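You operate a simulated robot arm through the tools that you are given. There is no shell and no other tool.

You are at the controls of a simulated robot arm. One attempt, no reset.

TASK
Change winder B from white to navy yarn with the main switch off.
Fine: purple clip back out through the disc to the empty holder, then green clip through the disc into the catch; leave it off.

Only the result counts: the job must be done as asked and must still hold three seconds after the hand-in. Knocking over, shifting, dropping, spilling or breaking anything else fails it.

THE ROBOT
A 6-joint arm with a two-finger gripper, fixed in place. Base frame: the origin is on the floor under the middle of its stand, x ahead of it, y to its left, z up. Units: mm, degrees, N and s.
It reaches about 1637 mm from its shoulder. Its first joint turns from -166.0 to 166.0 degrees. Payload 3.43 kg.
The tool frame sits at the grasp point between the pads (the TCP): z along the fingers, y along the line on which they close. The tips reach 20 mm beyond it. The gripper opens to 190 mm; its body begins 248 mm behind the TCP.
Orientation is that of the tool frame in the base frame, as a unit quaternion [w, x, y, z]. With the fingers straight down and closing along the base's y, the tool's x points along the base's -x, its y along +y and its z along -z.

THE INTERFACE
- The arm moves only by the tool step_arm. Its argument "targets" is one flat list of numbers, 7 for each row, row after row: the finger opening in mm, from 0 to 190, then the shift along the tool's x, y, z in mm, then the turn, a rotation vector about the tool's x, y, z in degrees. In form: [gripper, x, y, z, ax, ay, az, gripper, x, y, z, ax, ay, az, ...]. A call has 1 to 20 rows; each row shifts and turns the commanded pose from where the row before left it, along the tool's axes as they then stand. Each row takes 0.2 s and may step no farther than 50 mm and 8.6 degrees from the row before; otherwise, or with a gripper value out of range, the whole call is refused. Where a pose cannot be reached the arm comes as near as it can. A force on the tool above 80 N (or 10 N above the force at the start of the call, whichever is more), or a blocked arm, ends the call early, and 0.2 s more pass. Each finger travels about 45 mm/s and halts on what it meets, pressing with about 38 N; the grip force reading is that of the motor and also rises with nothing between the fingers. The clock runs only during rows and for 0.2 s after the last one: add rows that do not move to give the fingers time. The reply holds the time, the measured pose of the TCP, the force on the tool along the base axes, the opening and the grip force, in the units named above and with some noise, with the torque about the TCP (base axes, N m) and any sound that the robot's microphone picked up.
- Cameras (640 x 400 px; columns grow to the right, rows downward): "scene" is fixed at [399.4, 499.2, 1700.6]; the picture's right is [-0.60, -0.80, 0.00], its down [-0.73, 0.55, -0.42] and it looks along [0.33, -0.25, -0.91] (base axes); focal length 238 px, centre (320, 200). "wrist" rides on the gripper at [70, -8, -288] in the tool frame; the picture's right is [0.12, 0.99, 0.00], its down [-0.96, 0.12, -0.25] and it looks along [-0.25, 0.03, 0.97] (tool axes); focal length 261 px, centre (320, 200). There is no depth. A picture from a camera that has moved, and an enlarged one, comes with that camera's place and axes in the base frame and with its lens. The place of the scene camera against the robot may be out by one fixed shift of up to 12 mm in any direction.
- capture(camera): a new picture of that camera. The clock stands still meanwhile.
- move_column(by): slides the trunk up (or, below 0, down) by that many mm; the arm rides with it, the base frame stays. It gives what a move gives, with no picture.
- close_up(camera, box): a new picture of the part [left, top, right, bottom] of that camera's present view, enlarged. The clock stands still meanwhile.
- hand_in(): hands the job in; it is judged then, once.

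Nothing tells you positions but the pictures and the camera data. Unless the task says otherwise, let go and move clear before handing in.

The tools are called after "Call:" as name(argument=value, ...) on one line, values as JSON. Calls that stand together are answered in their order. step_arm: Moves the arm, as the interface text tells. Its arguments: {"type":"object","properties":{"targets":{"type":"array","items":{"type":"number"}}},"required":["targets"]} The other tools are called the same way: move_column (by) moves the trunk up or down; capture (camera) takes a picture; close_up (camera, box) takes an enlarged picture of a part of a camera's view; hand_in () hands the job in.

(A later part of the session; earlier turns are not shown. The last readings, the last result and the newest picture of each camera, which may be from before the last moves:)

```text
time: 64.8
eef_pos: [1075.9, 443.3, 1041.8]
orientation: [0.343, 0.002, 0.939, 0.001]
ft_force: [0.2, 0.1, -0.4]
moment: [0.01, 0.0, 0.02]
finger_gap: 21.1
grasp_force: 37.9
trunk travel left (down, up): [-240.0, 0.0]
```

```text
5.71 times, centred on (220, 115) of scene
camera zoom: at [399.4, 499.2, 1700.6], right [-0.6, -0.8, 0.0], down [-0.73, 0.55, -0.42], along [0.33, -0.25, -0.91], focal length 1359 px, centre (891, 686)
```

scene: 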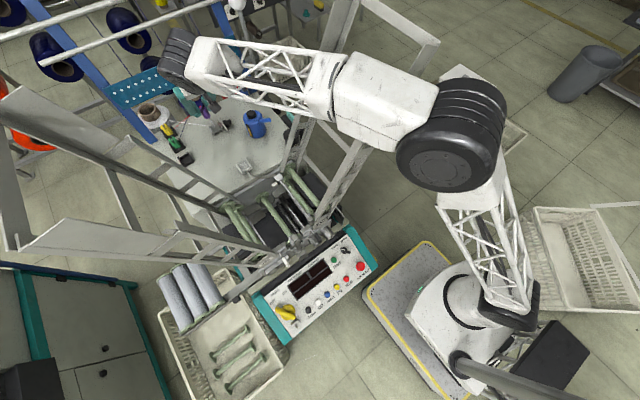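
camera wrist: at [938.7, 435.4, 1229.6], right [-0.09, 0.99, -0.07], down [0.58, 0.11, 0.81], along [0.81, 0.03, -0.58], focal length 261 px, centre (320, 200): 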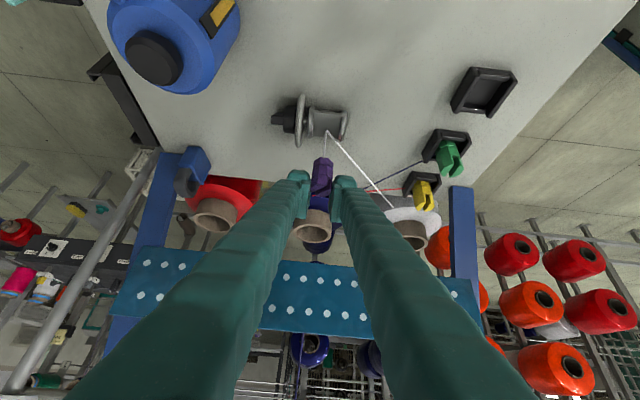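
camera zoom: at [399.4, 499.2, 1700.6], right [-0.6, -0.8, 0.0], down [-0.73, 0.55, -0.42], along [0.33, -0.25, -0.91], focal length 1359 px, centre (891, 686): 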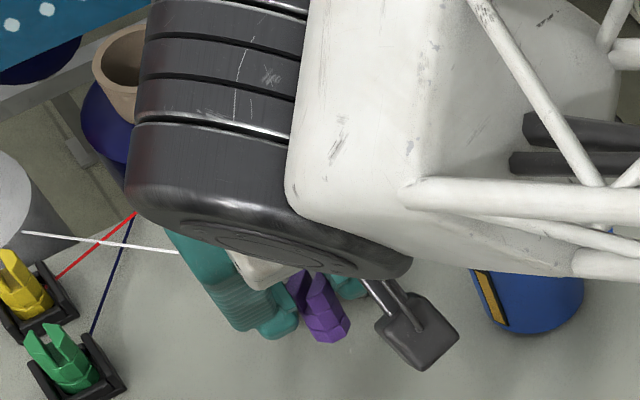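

No contact on the way back at z≈1042. Now a full straight low pass from front to back.

Call:
step_arm(targets=[15, -6.5, -0.8, 7.7, 0, 0, 0, 15, -7.65, 0, 6.45, 0, 0, 0, 15, -7.65, 0, 6.45, 0, 0, 0, 15, 0, 0, 0, 0, 0, 0])

Call:
step_arm(targets=[15, -6.1, 0, 5.15, 0, 0, 0, 15, -6.1, 0, 5.15, 0, 0, 0, 15, -6.1, 0, 5.15, 0, 0, 0, 15, 0, 0, 0, 0, 0, 0])

Call:
step_arm(targets=[15, -7.65, 0, 6.45, 0, 0, 0, 15, -7.65, 0, 6.45, 0, 0, 0, 15, -7.65, 0, 6.45, 0, 0, 0, 15, -7.65, 0, 6.45, 0, 0, 0, 15, -7.65, 0, 6.45, 0, 0, 0, 15, 0, 0, 0, 0, 0, 0])

Call:
close_up(camera="wrist", box=[240, 90, 400, 210])

Call:
close_up(camera="scene", box=[170, 80, 270, 150])

```text
time: 65.8
eef_pos: [1106.0, 439.5, 1042.1]
orientation: [0.344, 0.0, 0.939, 0.002]
ft_force: [0.3, 0.6, 0.1]
moment: [0.0, 0.02, 0.04]
finger_gap: 21.0
grasp_force: 38.0
trunk travel left (down, up): [-240.0, 0.0]
```

```text
time: 66.8
eef_pos: [1130.6, 439.5, 1040.9]
orientation: [0.344, 0.002, 0.939, 0.002]
ft_force: [-0.1, -0.2, 0.0]
moment: [0.0, 0.0, -0.01]
finger_gap: 21.1
grasp_force: 38.0
trunk travel left (down, up): [-240.0, 0.0]
```

```text
time: 68.2
eef_pos: [1181.1, 439.7, 1042.0]
orientation: [0.344, 0.001, 0.939, 0.003]
ft_force: [0.0, -1.1, -0.2]
moment: [-0.02, 0.0, 0.01]
finger_gap: 21.1
grasp_force: 37.6
trunk travel left (down, up): [-240.0, 0.0]
```

```text
3.33 times, centred on (320, 150) of wrist
camera zoom: at [942.4, 433.2, 1215.9], right [-0.09, 0.99, -0.07], down [0.58, 0.11, 0.81], along [0.81, 0.03, -0.58], focal length 869 px, centre (320, 367)
```

zoom: 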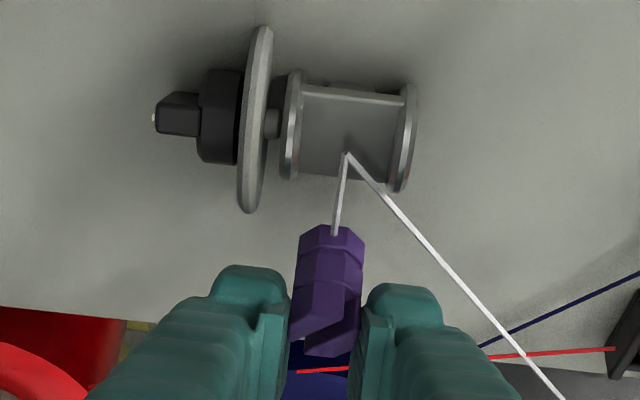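

```text
5.71 times, centred on (220, 115) of scene
camera zoom: at [399.4, 499.2, 1700.6], right [-0.6, -0.8, 0.0], down [-0.73, 0.55, -0.42], along [0.33, -0.25, -0.91], focal length 1359 px, centre (891, 686)
```

zoom: 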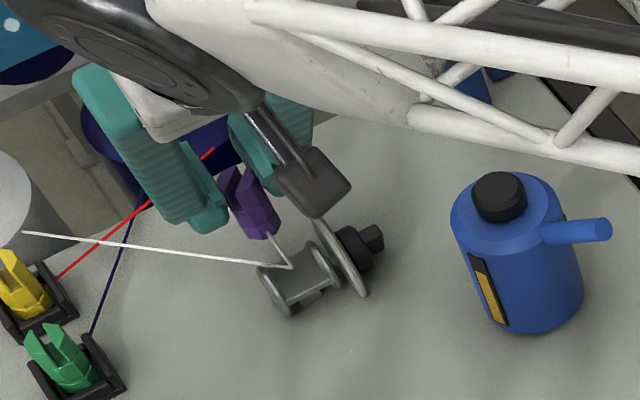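

Still unchanged, but I also haven't touched the channel floor yet, so there's room to go lower. I'll return to the channel centre and probe down to find the real floor.

Call:
step_arm(targets=[15, 7.65, 0.8, -6.45, 0, 0, 0, 15, 7.65, 0, -6.45, 0, 0, 0, 15, 7.65, 0, -6.45, 0, 0, 0, 15, 7.65, 0, -6.45, 0, 0, 0, 15, 7.65, 0, -6.45, 0, 0, 0, 15, 0, 0, 0, 0, 0, 0])

Call:
step_arm(targets=[15, 0.97, 0, 1.14, 0, 0, 0, 15, 0, 0, 0, 0, 0, 0])

Call:
step_arm(targets=[15, 0.65, 0, 0.76, 0, 0, 0, 15, 0, 0, 0, 0, 0, 0])

Call:
step_arm(targets=[15, 0.65, 0, 0.76, 0, 0, 0, 15, 0, 0, 0, 0, 0, 0])

Call:
close_up(camera="wrist", box=[280, 130, 350, 180])

```text
time: 69.6
eef_pos: [1131.8, 440.3, 1041.3]
orientation: [0.344, 0.002, 0.939, 0.001]
ft_force: [-0.4, -0.3, 0.0]
moment: [-0.02, 0.03, -0.02]
finger_gap: 21.1
grasp_force: 38.0
trunk travel left (down, up): [-240.0, 0.0]
```

```text
time: 70.2
eef_pos: [1132.1, 441.2, 1040.1]
orientation: [0.344, 0.001, 0.939, 0.002]
ft_force: [1.4, 0.2, 2.2]
moment: [-0.07, -0.05, -0.01]
finger_gap: 21.3
grasp_force: 38.1
trunk travel left (down, up): [-240.0, 0.0]
```

```text
time: 70.8
eef_pos: [1131.2, 441.5, 1039.6]
orientation: [0.344, 0.001, 0.939, 0.002]
ft_force: [2.4, 2.0, 12.1]
moment: [-0.27, -0.04, 0.02]
finger_gap: 21.1
grasp_force: 37.9
trunk travel left (down, up): [-240.0, 0.0]
```

```text
time: 71.4
eef_pos: [1130.1, 442.5, 1039.2]
orientation: [0.344, 0.001, 0.939, 0.002]
ft_force: [-0.2, 3.2, 18.7]
moment: [-0.43, -0.01, -0.07]
finger_gap: 21.0
grasp_force: 38.3
trunk travel left (down, up): [-240.0, 0.0]
```

```text
8.00 times, centred on (315, 155) of wrist
camera zoom: at [891.1, 435.4, 1212.7], right [-0.09, 0.99, -0.07], down [0.57, 0.11, 0.81], along [0.81, 0.03, -0.58], focal length 2085 px, centre (360, 560)
```

zoom: 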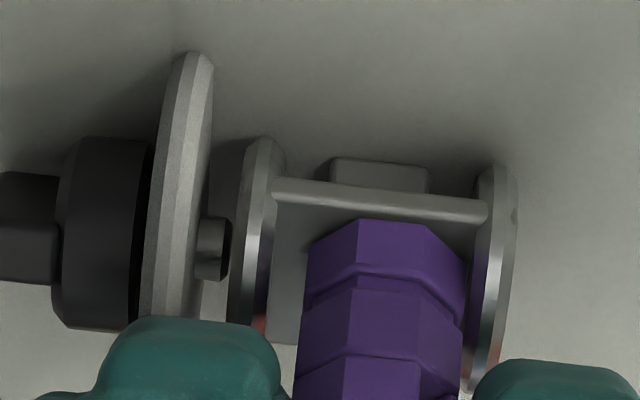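

The contact came from the -y finger touching the numbered dial disc (force at about 27 mm to the -y side), so I'm backing off at once. My fingers need to hold the clip higher, so I'll return to the catch, seat the clip there, and regrasp it higher and square-on.

Call:
step_arm(targets=[15, -1.94, 0, -2.29, 0, 0, 0, 15, 0, 0, 0, 0, 0, 0])

Call:
close_up(camera="scene", box=[205, 105, 250, 140])

```text
time: 72.0
eef_pos: [1130.2, 443.6, 1040.6]
orientation: [0.343, 0.001, 0.939, 0.002]
ft_force: [0.9, 5.2, 5.9]
moment: [-0.01, -0.05, 0.04]
finger_gap: 21.2
grasp_force: 38.0
trunk travel left (down, up): [-240.0, 0.0]
```

```text
11.43 times, centred on (228, 122) of scene
camera zoom: at [399.4, 499.2, 1700.6], right [-0.6, -0.8, 0.0], down [-0.73, 0.55, -0.42], along [0.33, -0.25, -0.91], focal length 2719 px, centre (1377, 1086)
```

zoom: 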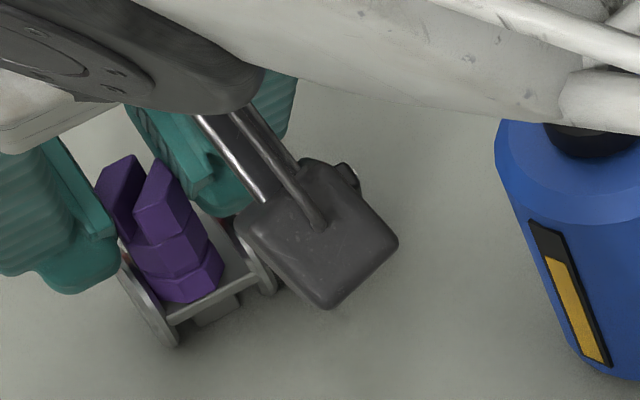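

Call:
step_arm(targets=[15, -2.6, 0, -3.05, 0, 0, 0, 15, 0, 0, 0, 0, 0, 0])

Call:
close_up(camera="wrist", box=[280, 120, 350, 170])

```text
time: 72.6
eef_pos: [1130.9, 441.0, 1044.0]
orientation: [0.342, 0.001, 0.94, 0.001]
ft_force: [-2.9, 0.6, -2.9]
moment: [0.01, 0.08, 0.02]
finger_gap: 21.0
grasp_force: 37.8
trunk travel left (down, up): [-240.0, 0.0]
```

```text
8.00 times, centred on (315, 145) of wrist
camera zoom: at [891.9, 434.5, 1218.2], right [-0.09, 0.99, -0.07], down [0.58, 0.11, 0.81], along [0.81, 0.03, -0.58], focal length 2085 px, centre (360, 640)
```

zoom: 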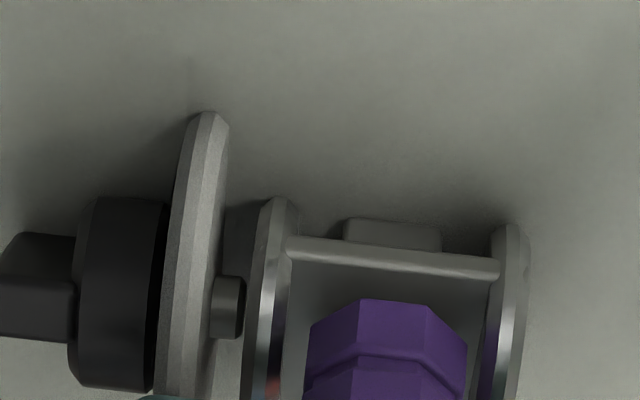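

I'm clear of the dial again. I'll make one more clean low front-to-back pass and then carry the clip on to the holder, watching whether the yarn route updates on the way or on seating.

Call:
step_arm(targets=[15, 7.65, 0.5, -6.45, 0, 0, 0, 15, 7.65, 0, -6.45, 0, 0, 0, 15, 7.65, 0, -6.45, 0, 0, 0, 15, 7.65, 0, -6.45, 0, 0, 0, 15, 7.65, 0, -6.45, 0, 0, 0, 15, 7.65, 0, -6.45, 0, 0, 0, 15, 0, 0, 0, 0, 0, 0])

Call:
step_arm(targets=[15, -6.6, 0, 7.6, 0, 0, 0, 15, -7.65, 0, 6.45, 0, 0, 0, 15, -7.65, 0, 6.45, 0, 0, 0, 15, -7.65, 0, 6.45, 0, 0, 0, 15, -7.65, 0, 6.45, 0, 0, 0, 15, -7.65, 0, 6.45, 0, 0, 0, 15, -7.65, 0, 6.45, 0, 0, 0, 15, -7.65, 0, 6.45, 0, 0, 0, 15, -7.65, 0, 6.45, 0, 0, 0, 15, -7.65, 0, 6.45, 0, 0, 0, 15, -7.65, 0, 6.45, 0, 0, 0, 15, 0, 0, 0, 0, 0, 0])

Call:
close_up(camera="wrist", box=[240, 90, 400, 210])

```text
time: 74.2
eef_pos: [1070.2, 441.8, 1043.5]
orientation: [0.344, 0.002, 0.939, 0.001]
ft_force: [-0.6, 0.0, -0.6]
moment: [-0.02, 0.01, 0.01]
finger_gap: 20.9
grasp_force: 37.6
trunk travel left (down, up): [-240.0, 0.0]
```

```text
time: 76.8
eef_pos: [1180.0, 440.3, 1043.5]
orientation: [0.344, 0.001, 0.939, 0.002]
ft_force: [0.3, 0.6, -0.5]
moment: [-0.03, -0.01, 0.01]
finger_gap: 21.2
grasp_force: 38.0
trunk travel left (down, up): [-240.0, 0.0]
```

```text
3.33 times, centred on (320, 150) of wrist
camera zoom: at [941.8, 434.4, 1216.7], right [-0.09, 0.99, -0.07], down [0.58, 0.11, 0.81], along [0.81, 0.03, -0.58], focal length 869 px, centre (320, 367)
```

zoom: 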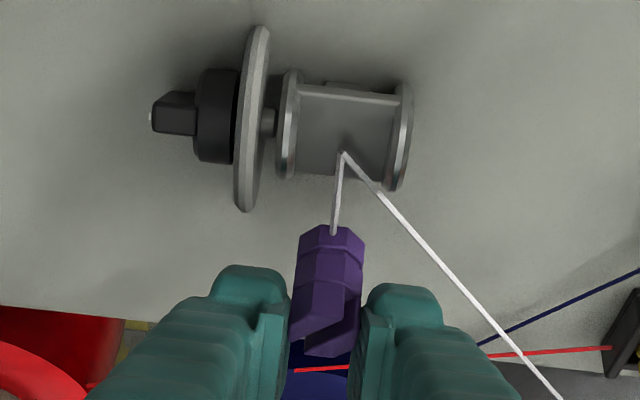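

The low pass is clean. Now I'll lift and carry the clip to above the empty holder, yawing gradually to 45° so the wrist stays clear of both wings.

Call:
step_arm(targets=[15, -21.6, 0, -25.6, 0, 0, 0, 15, -21.6, 0, -25.6, 0, 0, 0, 15, 9.86, 18.9, -8.32, -3.63, 0, -4.3, 15, 8.4, 20.07, -7.09, -3.63, 0, -4.3, 15, 6.85, 21.06, -5.78, -3.63, 0, -4.3, 15, 5.24, 21.83, -4.42, -3.63, 0, -4.3, 15, 3.58, 22.4, -3.02, -3.63, 0, -4.3, 15, 1.89, 22.75, -1.59, -3.63, 0, -4.3, 15, 0.18, 22.89, -0.15, -3.63, 0, -4.3, 15, -1.54, 22.79, 1.3, -3.63, 0, -4.3, 15, 0, 0, 0, 0, 0, 0])

Call:
capture(camera="scene")

Call:
capture(camera="wrist")

Call:
close_up(camera="scene", box=[130, 90, 270, 180])

```text
time: 79.2
eef_pos: [1077.8, 593.7, 1110.0]
orientation: [0.318, -0.359, 0.867, 0.133]
ft_force: [0.1, 0.3, -0.3]
moment: [0.01, 0.0, 0.01]
finger_gap: 21.4
grasp_force: 37.6
trunk travel left (down, up): [-240.0, 0.0]
```

```text
taken
```

scene: 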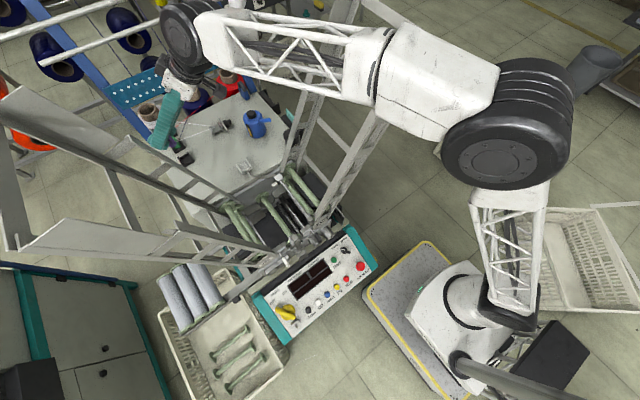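

```text
taken
camera wrist: at [916.2, 419.1, 1284.4], right [-0.77, 0.64, -0.07], down [0.32, 0.49, 0.81], along [0.55, 0.6, -0.58], focal length 261 px, centre (320, 200)
```

wrist: 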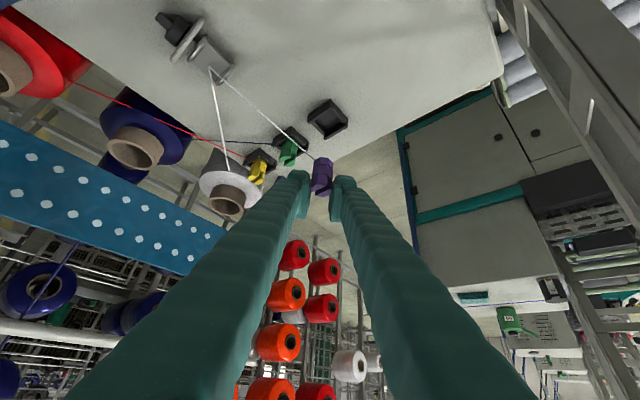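

```text
4.44 times, centred on (200, 135) of scene
camera zoom: at [399.4, 499.2, 1700.6], right [-0.6, -0.8, 0.0], down [-0.73, 0.55, -0.42], along [0.33, -0.25, -0.91], focal length 1057 px, centre (853, 489)
```

zoom: 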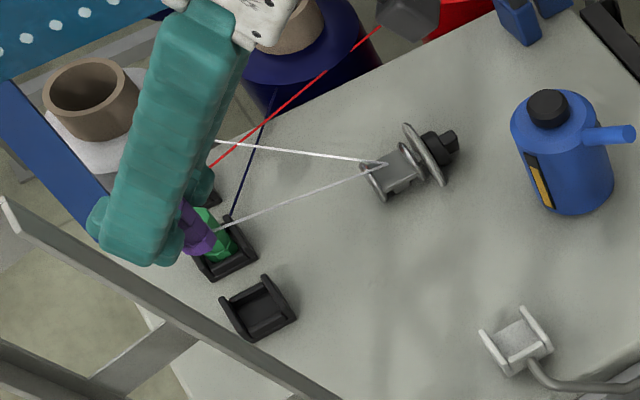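

The yarn is still shown via the disc. I'll look at the empty holder from here to line up, and then test whether seating the clip updates the route.

Call:
close_up(camera="wrist", box=[280, 80, 380, 160])

Call:
close_up(camera="wrist", box=[240, 110, 340, 200])

Call:
close_up(camera="scene", box=[165, 130, 205, 170])

```text
5.00 times, centred on (330, 120) of wrist
camera zoom: at [916.2, 419.1, 1284.4], right [-0.77, 0.64, -0.07], down [0.32, 0.49, 0.81], along [0.55, 0.6, -0.58], focal length 1303 px, centre (270, 600)
```

zoom: 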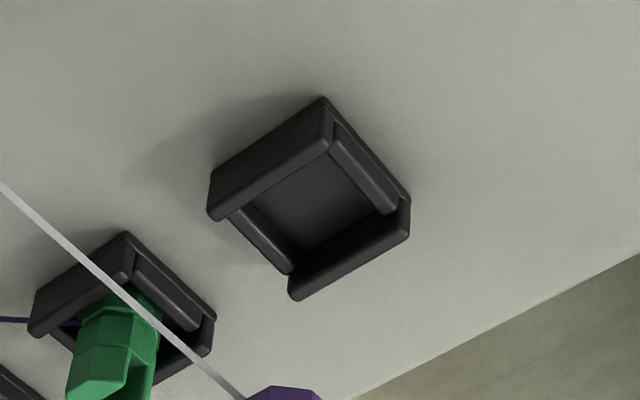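

```text
4.44 times, centred on (290, 155) of wrist
camera zoom: at [916.2, 419.1, 1284.4], right [-0.77, 0.64, -0.07], down [0.32, 0.49, 0.81], along [0.55, 0.6, -0.58], focal length 1158 px, centre (453, 400)
```

zoom: 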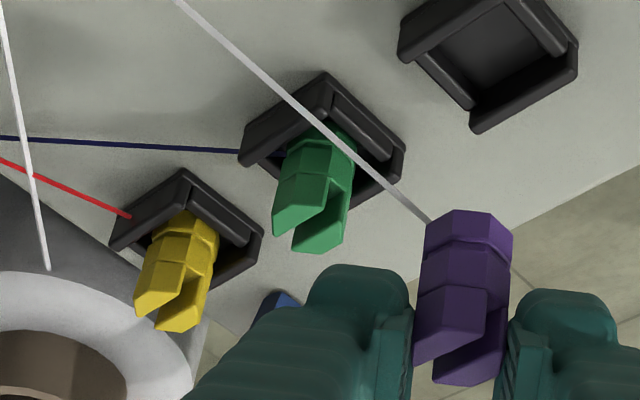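

```text
10.00 times, centred on (185, 150) of scene
camera zoom: at [399.4, 499.2, 1700.6], right [-0.6, -0.8, 0.0], down [-0.73, 0.55, -0.42], along [0.33, -0.25, -0.91], focal length 2379 px, centre (1670, 700)
```

zoom: 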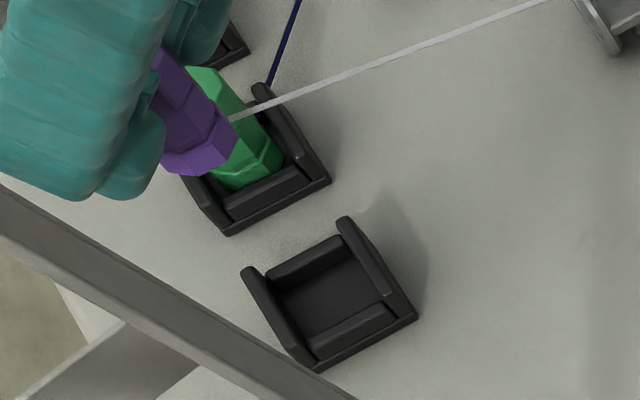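

The empty holder is a small box cradle centred near (1070, 589.5) with its wall tops around z≈991. I'll move over it and lower to just above the walls, then check alignment.

Call:
step_arm(targets=[15, 22.6, 0.71, 20.15, 0, 0, 0, 15, 22.6, 0.71, 20.15, 0, 0, 0, 15, 0, 0, 0, 0, 0, 0, 15, 0, 0, 0, 0, 0, 0])

Call:
close_up(camera="wrist", box=[270, 120, 370, 200])

Call:
close_up(camera="scene", box=[165, 130, 205, 170])

```text
time: 80.2
eef_pos: [1073.5, 588.8, 1048.3]
orientation: [0.319, -0.358, 0.868, 0.133]
ft_force: [-0.4, 0.3, 0.1]
moment: [0.01, -0.01, -0.04]
finger_gap: 21.5
grasp_force: 38.0
trunk travel left (down, up): [-240.0, 0.0]
```

```text
5.00 times, centred on (320, 160) of wrist
camera zoom: at [910.6, 415.3, 1222.8], right [-0.77, 0.64, -0.07], down [0.33, 0.48, 0.81], along [0.55, 0.6, -0.58], focal length 1303 px, centre (320, 400)
```

zoom: 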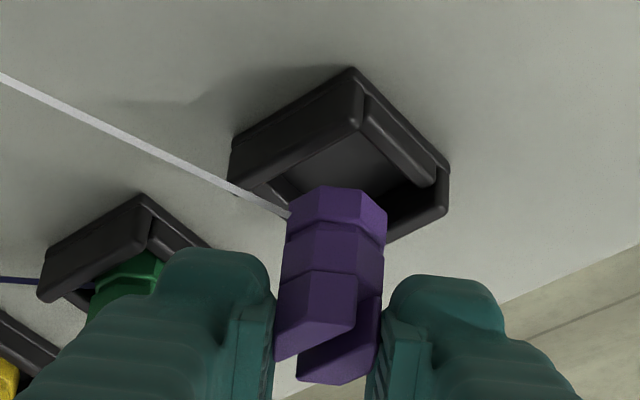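

```text
10.00 times, centred on (185, 150) of scene
camera zoom: at [399.4, 499.2, 1700.6], right [-0.6, -0.8, 0.0], down [-0.73, 0.55, -0.42], along [0.33, -0.25, -0.91], focal length 2379 px, centre (1670, 700)
```

zoom: 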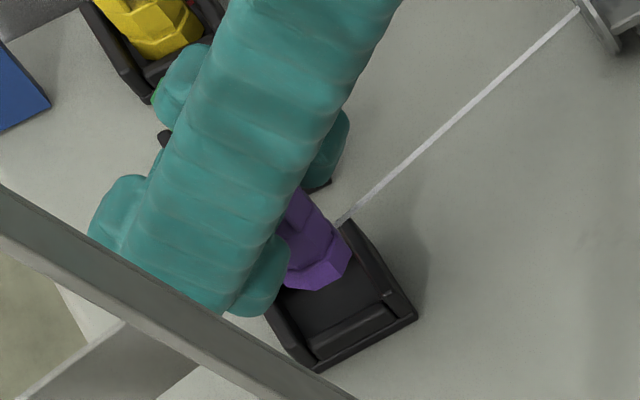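

I need finer alignment (about ±1.5 mm), so zooming in on both views.

Call:
close_up(camera="wrist", box=[298, 130, 352, 170])

Call:
close_up(camera="scene", box=[174, 138, 198, 160])

```text
10.00 times, centred on (325, 150) of wrist
camera zoom: at [910.6, 415.3, 1222.8], right [-0.77, 0.64, -0.07], down [0.33, 0.48, 0.81], along [0.55, 0.6, -0.58], focal length 2606 px, centre (270, 700)
```

zoom: 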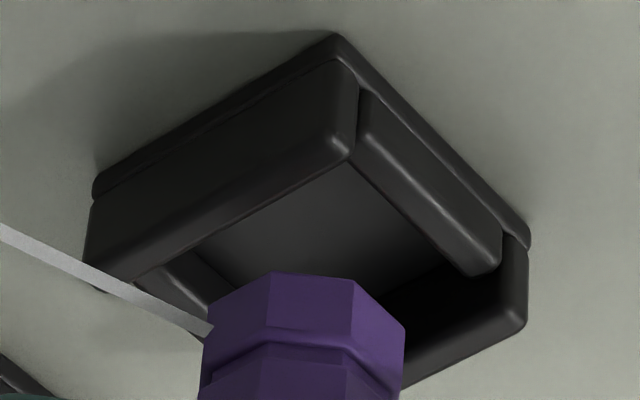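

```text
16.00 times, centred on (186, 149) of scene
camera zoom: at [399.4, 499.2, 1700.6], right [-0.6, -0.8, 0.0], down [-0.73, 0.55, -0.42], along [0.33, -0.25, -0.91], focal length 3806 px, centre (2464, 1016)
```

zoom: 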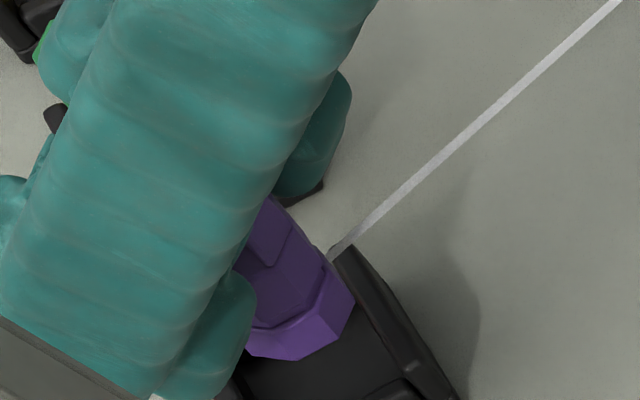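

The holder's inner centre is about (1071, 590.7), and the clip is at (1070.5, 589.7). I'll correct by ~1.5 mm in y and lower into it, watching the force.

Call:
step_arm(targets=[15, 6.8, 0.68, 9.96, 0, 0, 0, 15, 0, 0, 0, 0, 0, 0])

Call:
step_arm(targets=[15, 2.6, 0, 3.05, 0, 0, 0, 15, 0, 0, 0, 0, 0, 0])

Call:
close_up(camera="wrist", box=[298, 140, 352, 180])

Call:
close_up(camera="scene", box=[174, 138, 198, 160])

```text
time: 80.8
eef_pos: [1072.2, 590.2, 1036.6]
orientation: [0.318, -0.359, 0.867, 0.133]
ft_force: [-0.1, -0.1, -0.2]
moment: [0.02, 0.02, 0.03]
finger_gap: 21.0
grasp_force: 38.0
trunk travel left (down, up): [-240.0, 0.0]
```

```text
time: 81.4
eef_pos: [1071.7, 591.1, 1032.7]
orientation: [0.318, -0.359, 0.867, 0.134]
ft_force: [-0.7, 1.4, 0.5]
moment: [0.06, 0.01, 0.01]
finger_gap: 21.1
grasp_force: 37.9
trunk travel left (down, up): [-240.0, 0.0]
```

```text
10.00 times, centred on (325, 160) of wrist
camera zoom: at [909.2, 416.8, 1207.2], right [-0.77, 0.64, -0.07], down [0.33, 0.48, 0.81], along [0.55, 0.6, -0.58], focal length 2606 px, centre (270, 600)
```

zoom: 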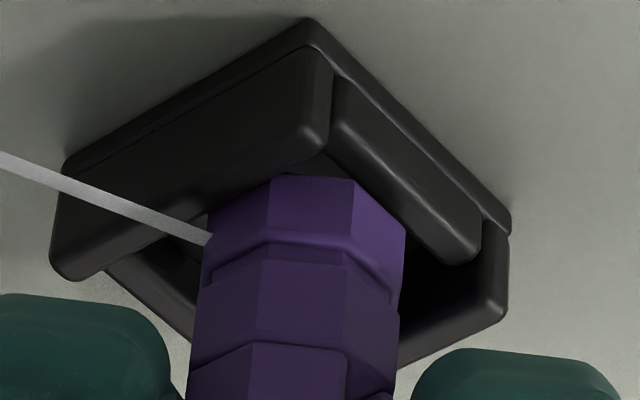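

```text
16.00 times, centred on (186, 149) of scene
camera zoom: at [399.4, 499.2, 1700.6], right [-0.6, -0.8, 0.0], down [-0.73, 0.55, -0.42], along [0.33, -0.25, -0.91], focal length 3806 px, centre (2464, 1016)
```

zoom: 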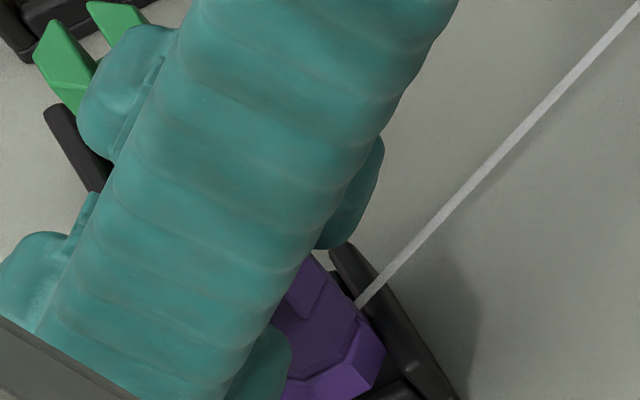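

The clip is entering the holder with only slight side force. Continuing down in small steps.

Call:
step_arm(targets=[15, 1.94, 0.5, 2.29, 0, 0, 0, 15, 0, 0, 0, 0, 0, 0])

Call:
step_arm(targets=[15, 1.3, 0, 1.53, 0, 0, 0, 15, 0, 0, 0, 0, 0, 0])

Call:
step_arm(targets=[15, 1.3, 0, 1.53, 0, 0, 0, 15, 0, 0, 0, 0, 0, 0])

```text
time: 82.0
eef_pos: [1072.9, 590.9, 1030.2]
orientation: [0.317, -0.359, 0.867, 0.134]
ft_force: [-0.4, 0.1, 0.9]
moment: [-0.02, -0.02, 0.01]
finger_gap: 21.2
grasp_force: 38.2
trunk travel left (down, up): [-240.0, 0.0]
```

```text
time: 82.6
eef_pos: [1072.3, 589.6, 1030.8]
orientation: [0.318, -0.359, 0.867, 0.133]
ft_force: [2.2, 0.6, 8.2]
moment: [-0.02, 0.08, -0.01]
finger_gap: 21.1
grasp_force: 38.2
trunk travel left (down, up): [-240.0, 0.0]
```

```text
time: 83.2
eef_pos: [1071.0, 590.0, 1029.8]
orientation: [0.32, -0.359, 0.867, 0.134]
ft_force: [5.7, 2.5, 23.5]
moment: [0.0, 0.04, 0.03]
finger_gap: 21.2
grasp_force: 38.1
trunk travel left (down, up): [-240.0, 0.0]
```

Contact at z≈1030 with upward force. I'll compare with the green clip's depth to see whether it's fully seated.

Call:
close_up(camera="wrist", box=[250, 130, 370, 220])

Call:
close_up(camera="wrist", box=[298, 145, 352, 185])

Call:
close_up(camera="scene", box=[160, 125, 210, 165])

```text
4.44 times, centred on (310, 175) of wrist
camera zoom: at [907.5, 416.6, 1203.3], right [-0.77, 0.64, -0.08], down [0.32, 0.48, 0.81], along [0.56, 0.6, -0.58], focal length 1158 px, centre (364, 311)
```

zoom: 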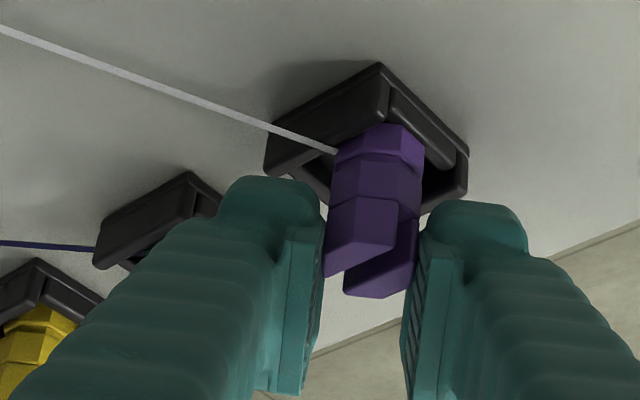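

```text
10.00 times, centred on (325, 165) of wrist
camera zoom: at [907.5, 416.6, 1203.3], right [-0.77, 0.64, -0.08], down [0.32, 0.48, 0.81], along [0.56, 0.6, -0.58], focal length 2606 px, centre (270, 550)
```

zoom: 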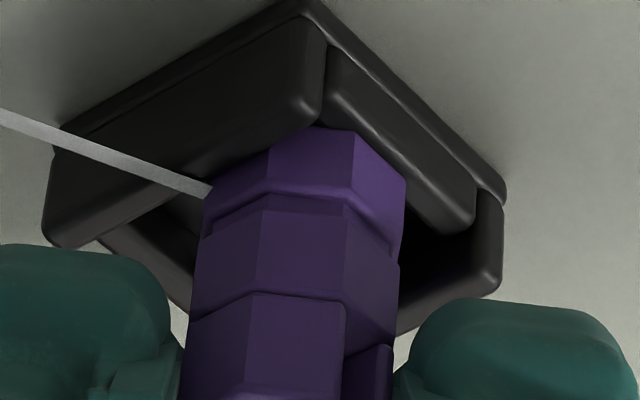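

```text
10.00 times, centred on (185, 145) of scene
camera zoom: at [399.4, 499.2, 1700.6], right [-0.6, -0.8, 0.0], down [-0.73, 0.55, -0.42], along [0.33, -0.25, -0.91], focal length 2379 px, centre (1670, 750)
```

zoom: 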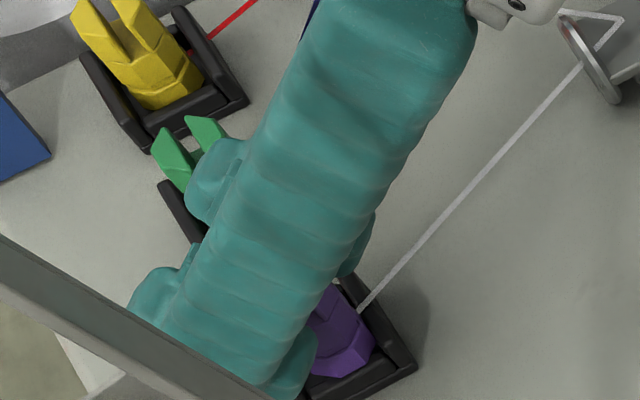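

The contact pushed toward +x, so the base is likely catching the -x wall's rounded edge. I'll lift slightly, shift +x by 2 mm, and lower again.

Call:
step_arm(targets=[15, -2.6, 0, -3.05, 0, 0, 0, 15, -1.08, -1.41, 0.91, 0, 0, 0, 15, 0, 0, 0, 0, 0, 0])

Call:
step_arm(targets=[15, 1.94, 0, 2.29, 0, 0, 0, 15, 0, 0, 0, 0, 0, 0])

Call:
step_arm(targets=[15, 1.3, 0, 1.53, 0, 0, 0, 15, 0, 0, 0, 0, 0, 0])

Call:
step_arm(targets=[15, 1.3, 0, 1.53, 0, 0, 0, 15, 0, 0, 0, 0, 0, 0])

```text
time: 84.0
eef_pos: [1071.9, 591.9, 1030.2]
orientation: [0.318, -0.358, 0.867, 0.134]
ft_force: [-4.4, -1.8, 10.2]
moment: [-0.15, 0.33, 0.01]
finger_gap: 21.3
grasp_force: 38.1
trunk travel left (down, up): [-240.0, 0.0]
```

```text
time: 84.6
eef_pos: [1071.3, 589.7, 1030.8]
orientation: [0.319, -0.359, 0.867, 0.134]
ft_force: [-0.6, 1.3, 17.2]
moment: [-0.04, 0.22, -0.01]
finger_gap: 21.1
grasp_force: 37.5
trunk travel left (down, up): [-240.0, 0.0]
```

```text
time: 85.2
eef_pos: [1071.8, 591.1, 1029.2]
orientation: [0.319, -0.359, 0.867, 0.134]
ft_force: [2.8, 2.8, 26.7]
moment: [0.0, 0.19, 0.01]
finger_gap: 21.4
grasp_force: 38.2
trunk travel left (down, up): [-240.0, 0.0]
```

```text
time: 85.8
eef_pos: [1071.8, 589.4, 1027.3]
orientation: [0.319, -0.359, 0.867, 0.134]
ft_force: [7.6, 5.1, 32.9]
moment: [-0.02, 0.08, 0.0]
finger_gap: 21.7
grasp_force: 38.1
trunk travel left (down, up): [-240.0, 0.0]
```

The force and moment show the base is resting on the -x wall, 12–14 mm toward -x from the axis. I'll lift clear and look again before shifting further +x.

Call:
step_arm(targets=[15, -3.9, 0, -4.6, 0, 0, 0, 15, -3.9, 0, -4.6, 0, 0, 0, 15, 0, 0, 0, 0, 0, 0])

Call:
close_up(camera="wrist", box=[298, 140, 352, 180])

Call:
close_up(camera="wrist", box=[260, 140, 380, 230])

Call:
close_up(camera="scene", box=[174, 138, 198, 160])

```text
time: 86.6
eef_pos: [1072.1, 589.6, 1034.9]
orientation: [0.317, -0.359, 0.868, 0.133]
ft_force: [0.5, -0.2, 0.2]
moment: [-0.03, 0.0, -0.01]
finger_gap: 21.4
grasp_force: 37.8
trunk travel left (down, up): [-240.0, 0.0]
```

```text
10.00 times, centred on (325, 160) of wrist
camera zoom: at [909.8, 416.7, 1208.4], right [-0.77, 0.64, -0.07], down [0.33, 0.49, 0.81], along [0.55, 0.6, -0.58], focal length 2606 px, centre (270, 600)
```

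zoom: 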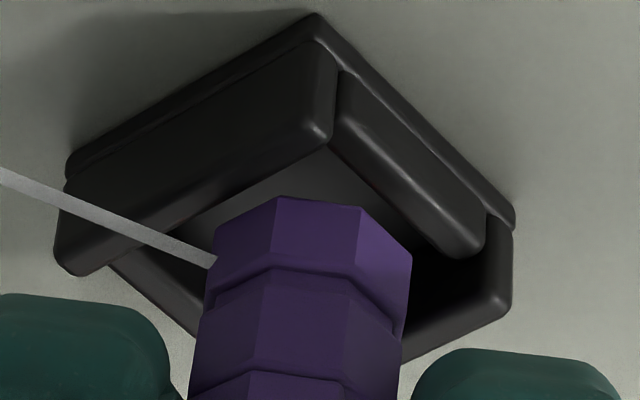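

```text
4.44 times, centred on (320, 185) of wrist
camera zoom: at [909.8, 416.7, 1208.4], right [-0.77, 0.64, -0.07], down [0.33, 0.49, 0.81], along [0.55, 0.6, -0.58], focal length 1158 px, centre (320, 267)
```

zoom: 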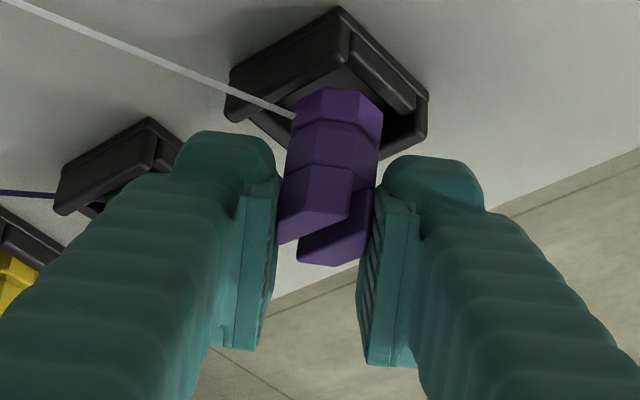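

```text
16.00 times, centred on (186, 149) of scene
camera zoom: at [399.4, 499.2, 1700.6], right [-0.6, -0.8, 0.0], down [-0.73, 0.55, -0.42], along [0.33, -0.25, -0.91], focal length 3806 px, centre (2464, 1016)
```

zoom: 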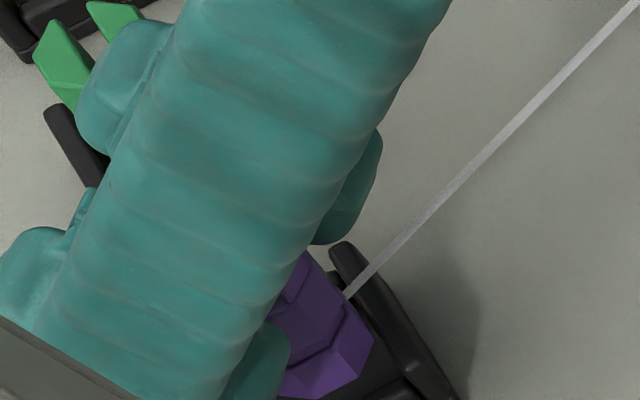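

The clip slid up about 3 mm in the grip, and it's ~3.5 mm off along the finger axis. I'll shift by (+3, -1.8) mm and lower again gently.

Call:
step_arm(targets=[15, -0.65, -3.4, 0.55, 0, 0, 0, 15, 0, 0, 0, 0, 0, 0])

Call:
close_up(camera="wrist", box=[298, 140, 352, 180])

Call:
close_up(camera="scene", box=[174, 138, 198, 160])

```text
time: 87.2
eef_pos: [1076.0, 587.9, 1036.1]
orientation: [0.317, -0.358, 0.868, 0.133]
ft_force: [-0.5, -0.2, 0.6]
moment: [0.01, -0.01, 0.0]
finger_gap: 21.2
grasp_force: 37.7
trunk travel left (down, up): [-240.0, 0.0]
```

```text
10.00 times, centred on (325, 160) of wrist
camera zoom: at [913.3, 414.9, 1208.9], right [-0.77, 0.64, -0.07], down [0.33, 0.48, 0.81], along [0.55, 0.6, -0.58], focal length 2606 px, centre (270, 600)
```

zoom: 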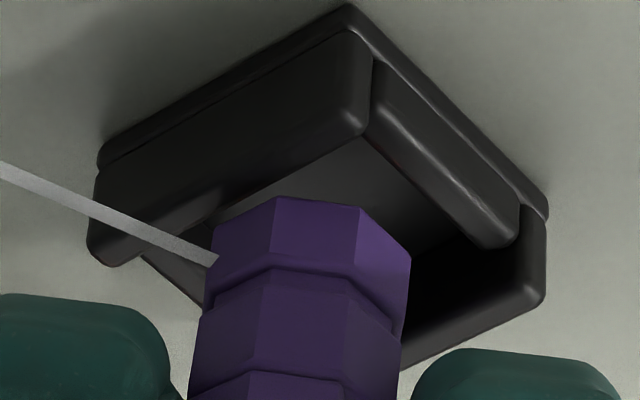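

```text
16.00 times, centred on (186, 149) of scene
camera zoom: at [399.4, 499.2, 1700.6], right [-0.6, -0.8, 0.0], down [-0.73, 0.55, -0.42], along [0.33, -0.25, -0.91], focal length 3806 px, centre (2464, 1016)
```

zoom: 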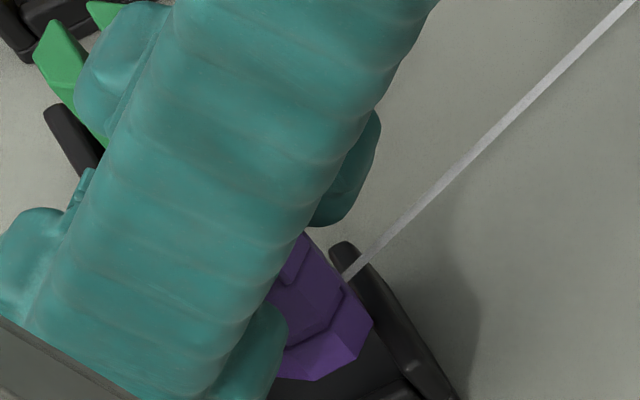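

The clip centre now matches the holder centre (1072.7, 590). Lowering in steps.

Call:
step_arm(targets=[15, 3.2, 0, 3.8, 0, 0, 0, 15, 0, 0, 0, 0, 0, 0])

Call:
step_arm(targets=[15, 1.3, 0, 1.53, 0, 0, 0, 15, 0, 0, 0, 0, 0, 0])

Call:
step_arm(targets=[15, 1.3, 0, 1.53, 0, 0, 0, 15, 0, 0, 0, 0, 0, 0])

Call:
step_arm(targets=[15, 1.3, 0, 1.53, 0, 0, 0, 15, 0, 0, 0, 0, 0, 0])

```text
time: 87.8
eef_pos: [1076.1, 587.8, 1032.2]
orientation: [0.319, -0.358, 0.867, 0.133]
ft_force: [2.7, 3.9, 9.5]
moment: [0.07, -0.08, -0.03]
finger_gap: 21.3
grasp_force: 38.0
trunk travel left (down, up): [-240.0, 0.0]
```

```text
time: 88.4
eef_pos: [1075.3, 590.3, 1031.5]
orientation: [0.32, -0.359, 0.867, 0.134]
ft_force: [6.7, 12.0, 20.8]
moment: [0.21, -0.19, 0.03]
finger_gap: 20.9
grasp_force: 37.5
trunk travel left (down, up): [-240.0, 0.0]
```

```text
time: 89.0
eef_pos: [1074.7, 588.7, 1025.3]
orientation: [0.317, -0.358, 0.868, 0.133]
ft_force: [-3.2, 16.9, 11.3]
moment: [0.57, 0.24, -0.11]
finger_gap: 21.5
grasp_force: 38.2
trunk travel left (down, up): [-240.0, 0.0]
```

```text
time: 89.6
eef_pos: [1075.1, 587.9, 1026.1]
orientation: [0.318, -0.36, 0.867, 0.133]
ft_force: [-10.2, 16.7, 13.1]
moment: [0.52, 0.55, -0.18]
finger_gap: 21.6
grasp_force: 38.9
trunk travel left (down, up): [-240.0, 0.0]
```

It snapped into the holder (dropped to z≈1025.5) with some side load. I'll relieve it by shifting slightly (-1, +1.5).

Call:
step_arm(targets=[15, -0.27, 1.77, 0.23, 0, 0, 0, 15, 0, 0, 0, 0, 0, 0])

Call:
step_arm(targets=[15, 0.65, 0.3, 0.76, 0, 0, 0, 15, 0, 0, 0, 0, 0, 0])

Call:
close_up(camera="wrist", box=[260, 140, 380, 230])

Call:
close_up(camera="scene", box=[165, 130, 205, 165])

```text
time: 90.2
eef_pos: [1075.0, 588.2, 1024.7]
orientation: [0.319, -0.358, 0.868, 0.133]
ft_force: [7.1, 9.2, 4.7]
moment: [0.33, -0.24, 0.0]
finger_gap: 21.6
grasp_force: 38.1
trunk travel left (down, up): [-240.0, 0.0]
```

```text
time: 90.8
eef_pos: [1074.5, 589.5, 1024.8]
orientation: [0.318, -0.359, 0.867, 0.134]
ft_force: [7.7, -2.9, 7.5]
moment: [-0.14, -0.24, 0.06]
finger_gap: 21.4
grasp_force: 38.0
trunk travel left (down, up): [-240.0, 0.0]
```

```text
4.44 times, centred on (320, 185) of wrist
camera zoom: at [911.0, 415.4, 1198.1], right [-0.77, 0.64, -0.07], down [0.32, 0.48, 0.81], along [0.55, 0.6, -0.58], focal length 1158 px, centre (320, 267)
```

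zoom: 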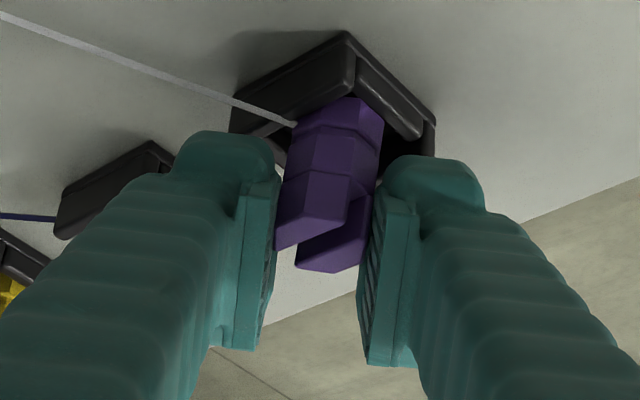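

```text
11.43 times, centred on (185, 148) of scene
camera zoom: at [399.4, 499.2, 1700.6], right [-0.6, -0.8, 0.0], down [-0.73, 0.55, -0.42], along [0.33, -0.25, -0.91], focal length 2719 px, centre (1863, 800)
```

zoom: 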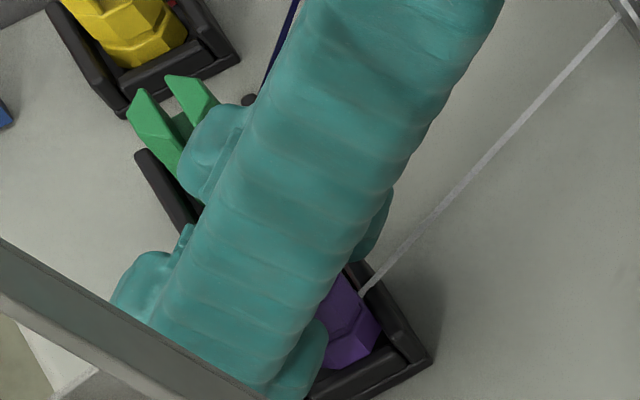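

The clip is down in the holder. I'll open the fingers a little to let it settle and check the yarn route.

Call:
step_arm(targets=[30, 0, 0, 0, 0, 0, 0, 45, 0, 0, 0, 0, 0, 0, 45, 0, 0, 0, 0, 0, 0, 45, 0, 0, 0, 0, 0, 0])

Call:
close_up(camera="wrist", box=[260, 140, 380, 230])

Call:
close_up(camera="scene", box=[130, 90, 270, 180])

```text
time: 91.8
eef_pos: [1074.7, 590.2, 1023.9]
orientation: [0.319, -0.358, 0.867, 0.133]
ft_force: [0.1, -0.2, 1.0]
moment: [0.01, -0.01, 0.04]
finger_gap: 44.6
grasp_force: 0.1
trunk travel left (down, up): [-240.0, 0.0]
```

```text
4.44 times, centred on (320, 185) of wrist
camera zoom: at [910.9, 416.4, 1197.7], right [-0.77, 0.64, -0.07], down [0.33, 0.48, 0.81], along [0.55, 0.6, -0.58], focal length 1158 px, centre (320, 267)
```

zoom: 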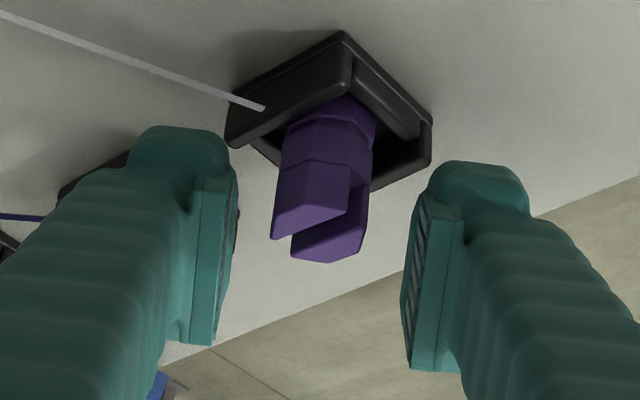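

```text
4.44 times, centred on (200, 135) of scene
camera zoom: at [399.4, 499.2, 1700.6], right [-0.6, -0.8, 0.0], down [-0.73, 0.55, -0.42], along [0.33, -0.25, -0.91], focal length 1057 px, centre (853, 489)
```

zoom: 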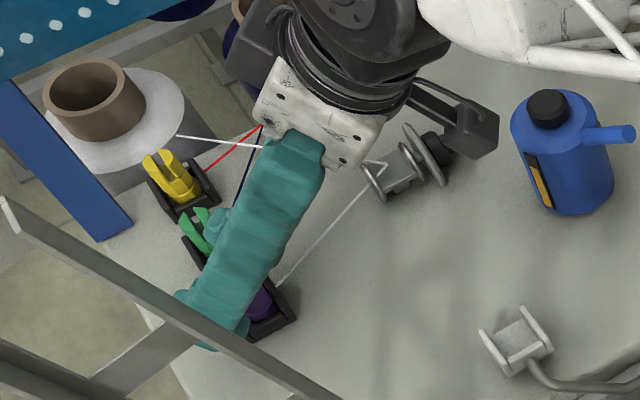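

The purple clip stands upright in the holder, but the yarn is still drawn via the disc. I'll back the gripper off fully and check again once the clip rests untouched.

Call:
step_arm(targets=[50, -6.45, 0, -7.65, 0, 0, 0, 50, -12.9, 0, -15.3, 0, 0, 0, 50, -25.8, 0, -30.6, 0, 0, 0, 50, -25.8, 0, -30.6, 0, 0, 0, 50, 0, 0, 0, 0, 0, 0, 50, 0, 0, 0, 0, 0, 0])

Call:
capture(camera="wrist")

Call:
close_up(camera="wrist", box=[180, 40, 380, 190])

Call:
close_up(camera="scene", box=[130, 90, 270, 180])

```text
time: 93.2
eef_pos: [1073.7, 588.4, 1135.6]
orientation: [0.317, -0.36, 0.867, 0.134]
ft_force: [0.1, -0.8, 0.3]
moment: [-0.02, -0.02, 0.01]
finger_gap: 50.2
grasp_force: 0.0
trunk travel left (down, up): [-240.0, 0.0]
```

```text
taken
camera wrist: at [910.0, 414.4, 1309.6], right [-0.77, 0.64, -0.07], down [0.33, 0.48, 0.81], along [0.55, 0.6, -0.58], focal length 261 px, centre (320, 200)
```

wrist: 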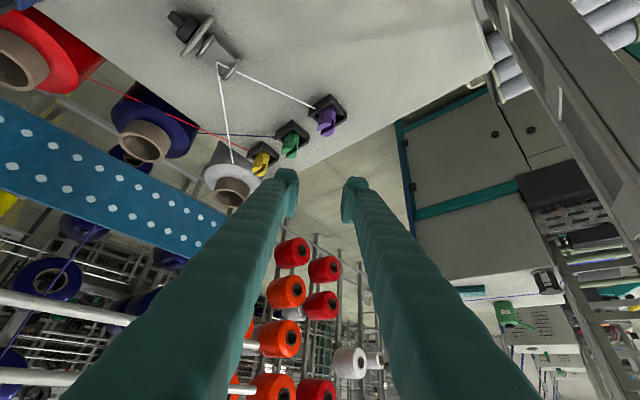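

```text
2.67 times, centred on (280, 115) of wrist
camera zoom: at [910.0, 414.4, 1309.6], right [-0.77, 0.64, -0.07], down [0.33, 0.48, 0.81], along [0.55, 0.6, -0.58], focal length 695 px, centre (427, 427)
```

zoom: 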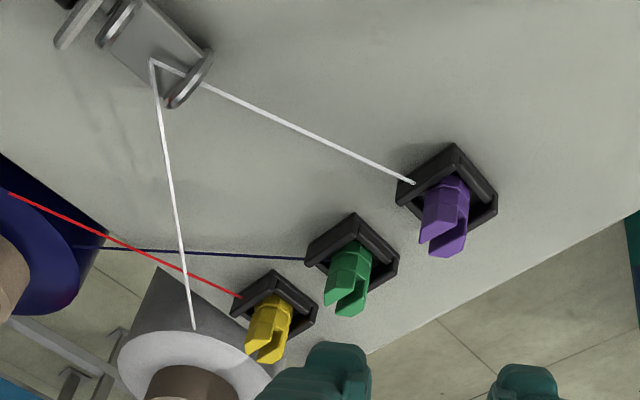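

```text
4.44 times, centred on (200, 135) of scene
camera zoom: at [399.4, 499.2, 1700.6], right [-0.6, -0.8, 0.0], down [-0.73, 0.55, -0.42], along [0.33, -0.25, -0.91], focal length 1057 px, centre (853, 489)
```

zoom: 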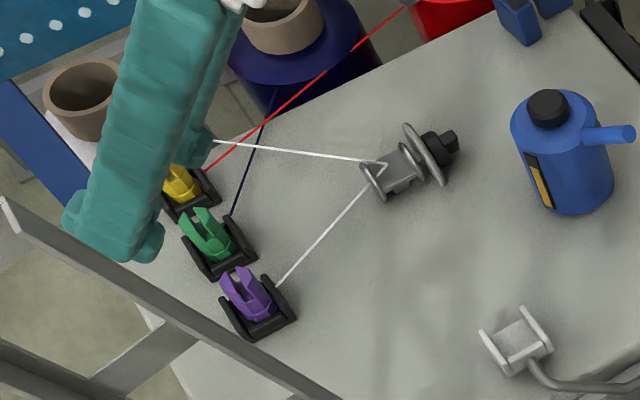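

Purple is seated just like the others, but the white yarn still runs via the disc. Perhaps the pass must be one long, uninterrupted low run. I'll regrasp purple a bit higher on its prongs and make a long straight pass from well in front to well behind.

Call:
step_arm(targets=[50, 22.7, 0, 26.9, 0, 0, 0, 50, 22.7, 0, 26.9, 0, 0, 0, 50, 19.3, 0, 22.9, 0, 0, 0, 50, 0, 0, 0, 0, 0, 0])

Call:
close_up(camera="wrist", box=[260, 140, 380, 230])

```text
time: 94.2
eef_pos: [1076.1, 589.5, 1033.3]
orientation: [0.318, -0.358, 0.868, 0.132]
ft_force: [-0.4, -0.3, -0.2]
moment: [0.03, -0.03, -0.01]
finger_gap: 50.0
grasp_force: 0.0
trunk travel left (down, up): [-240.0, 0.0]
```

```text
4.44 times, centred on (320, 185) of wrist
camera zoom: at [912.5, 415.9, 1207.1], right [-0.77, 0.64, -0.07], down [0.33, 0.48, 0.81], along [0.55, 0.6, -0.58], focal length 1158 px, centre (320, 267)
```

zoom: 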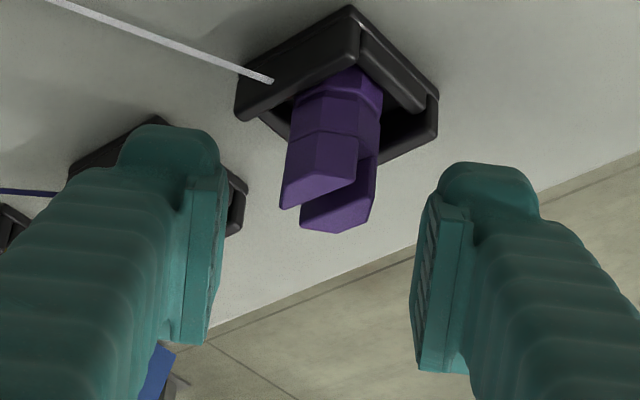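

The fingers straddle purple about 7.7 mm higher than the original grip. I'll lower 3 mm, centre by 2 mm, and grip.

Call:
step_arm(targets=[50, 1.94, 2.0, 2.29, 0, 0, 0, 50, 0, 0, 0, 0, 0, 0, 15, 0, 0, 0, 0, 0, 0, 15, 0, 0, 0, 0, 0, 0, 15, 0, 0, 0, 0, 0, 0, 15, 0, 0, 0, 0, 0, 0])

Call:
close_up(camera="wrist", box=[260, 140, 380, 230])

```text
time: 95.6
eef_pos: [1073.7, 590.5, 1030.5]
orientation: [0.319, -0.358, 0.868, 0.133]
ft_force: [0.3, 0.1, 0.1]
moment: [0.01, 0.0, 0.0]
finger_gap: 21.7
grasp_force: 38.4
trunk travel left (down, up): [-240.0, 0.0]
```

```text
4.44 times, centred on (320, 185) of wrist
camera zoom: at [910.3, 417.7, 1205.0], right [-0.77, 0.64, -0.07], down [0.33, 0.48, 0.81], along [0.55, 0.6, -0.58], focal length 1158 px, centre (320, 267)
```

zoom: 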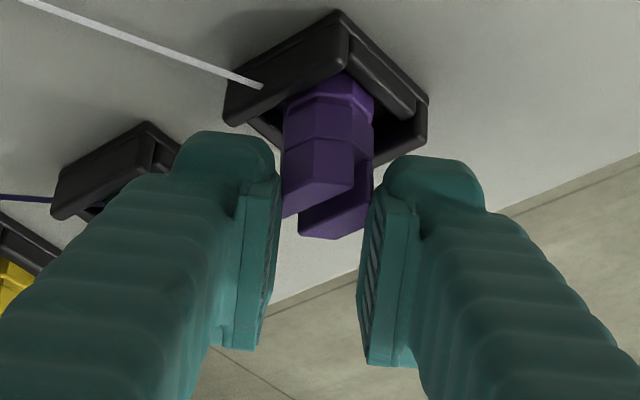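

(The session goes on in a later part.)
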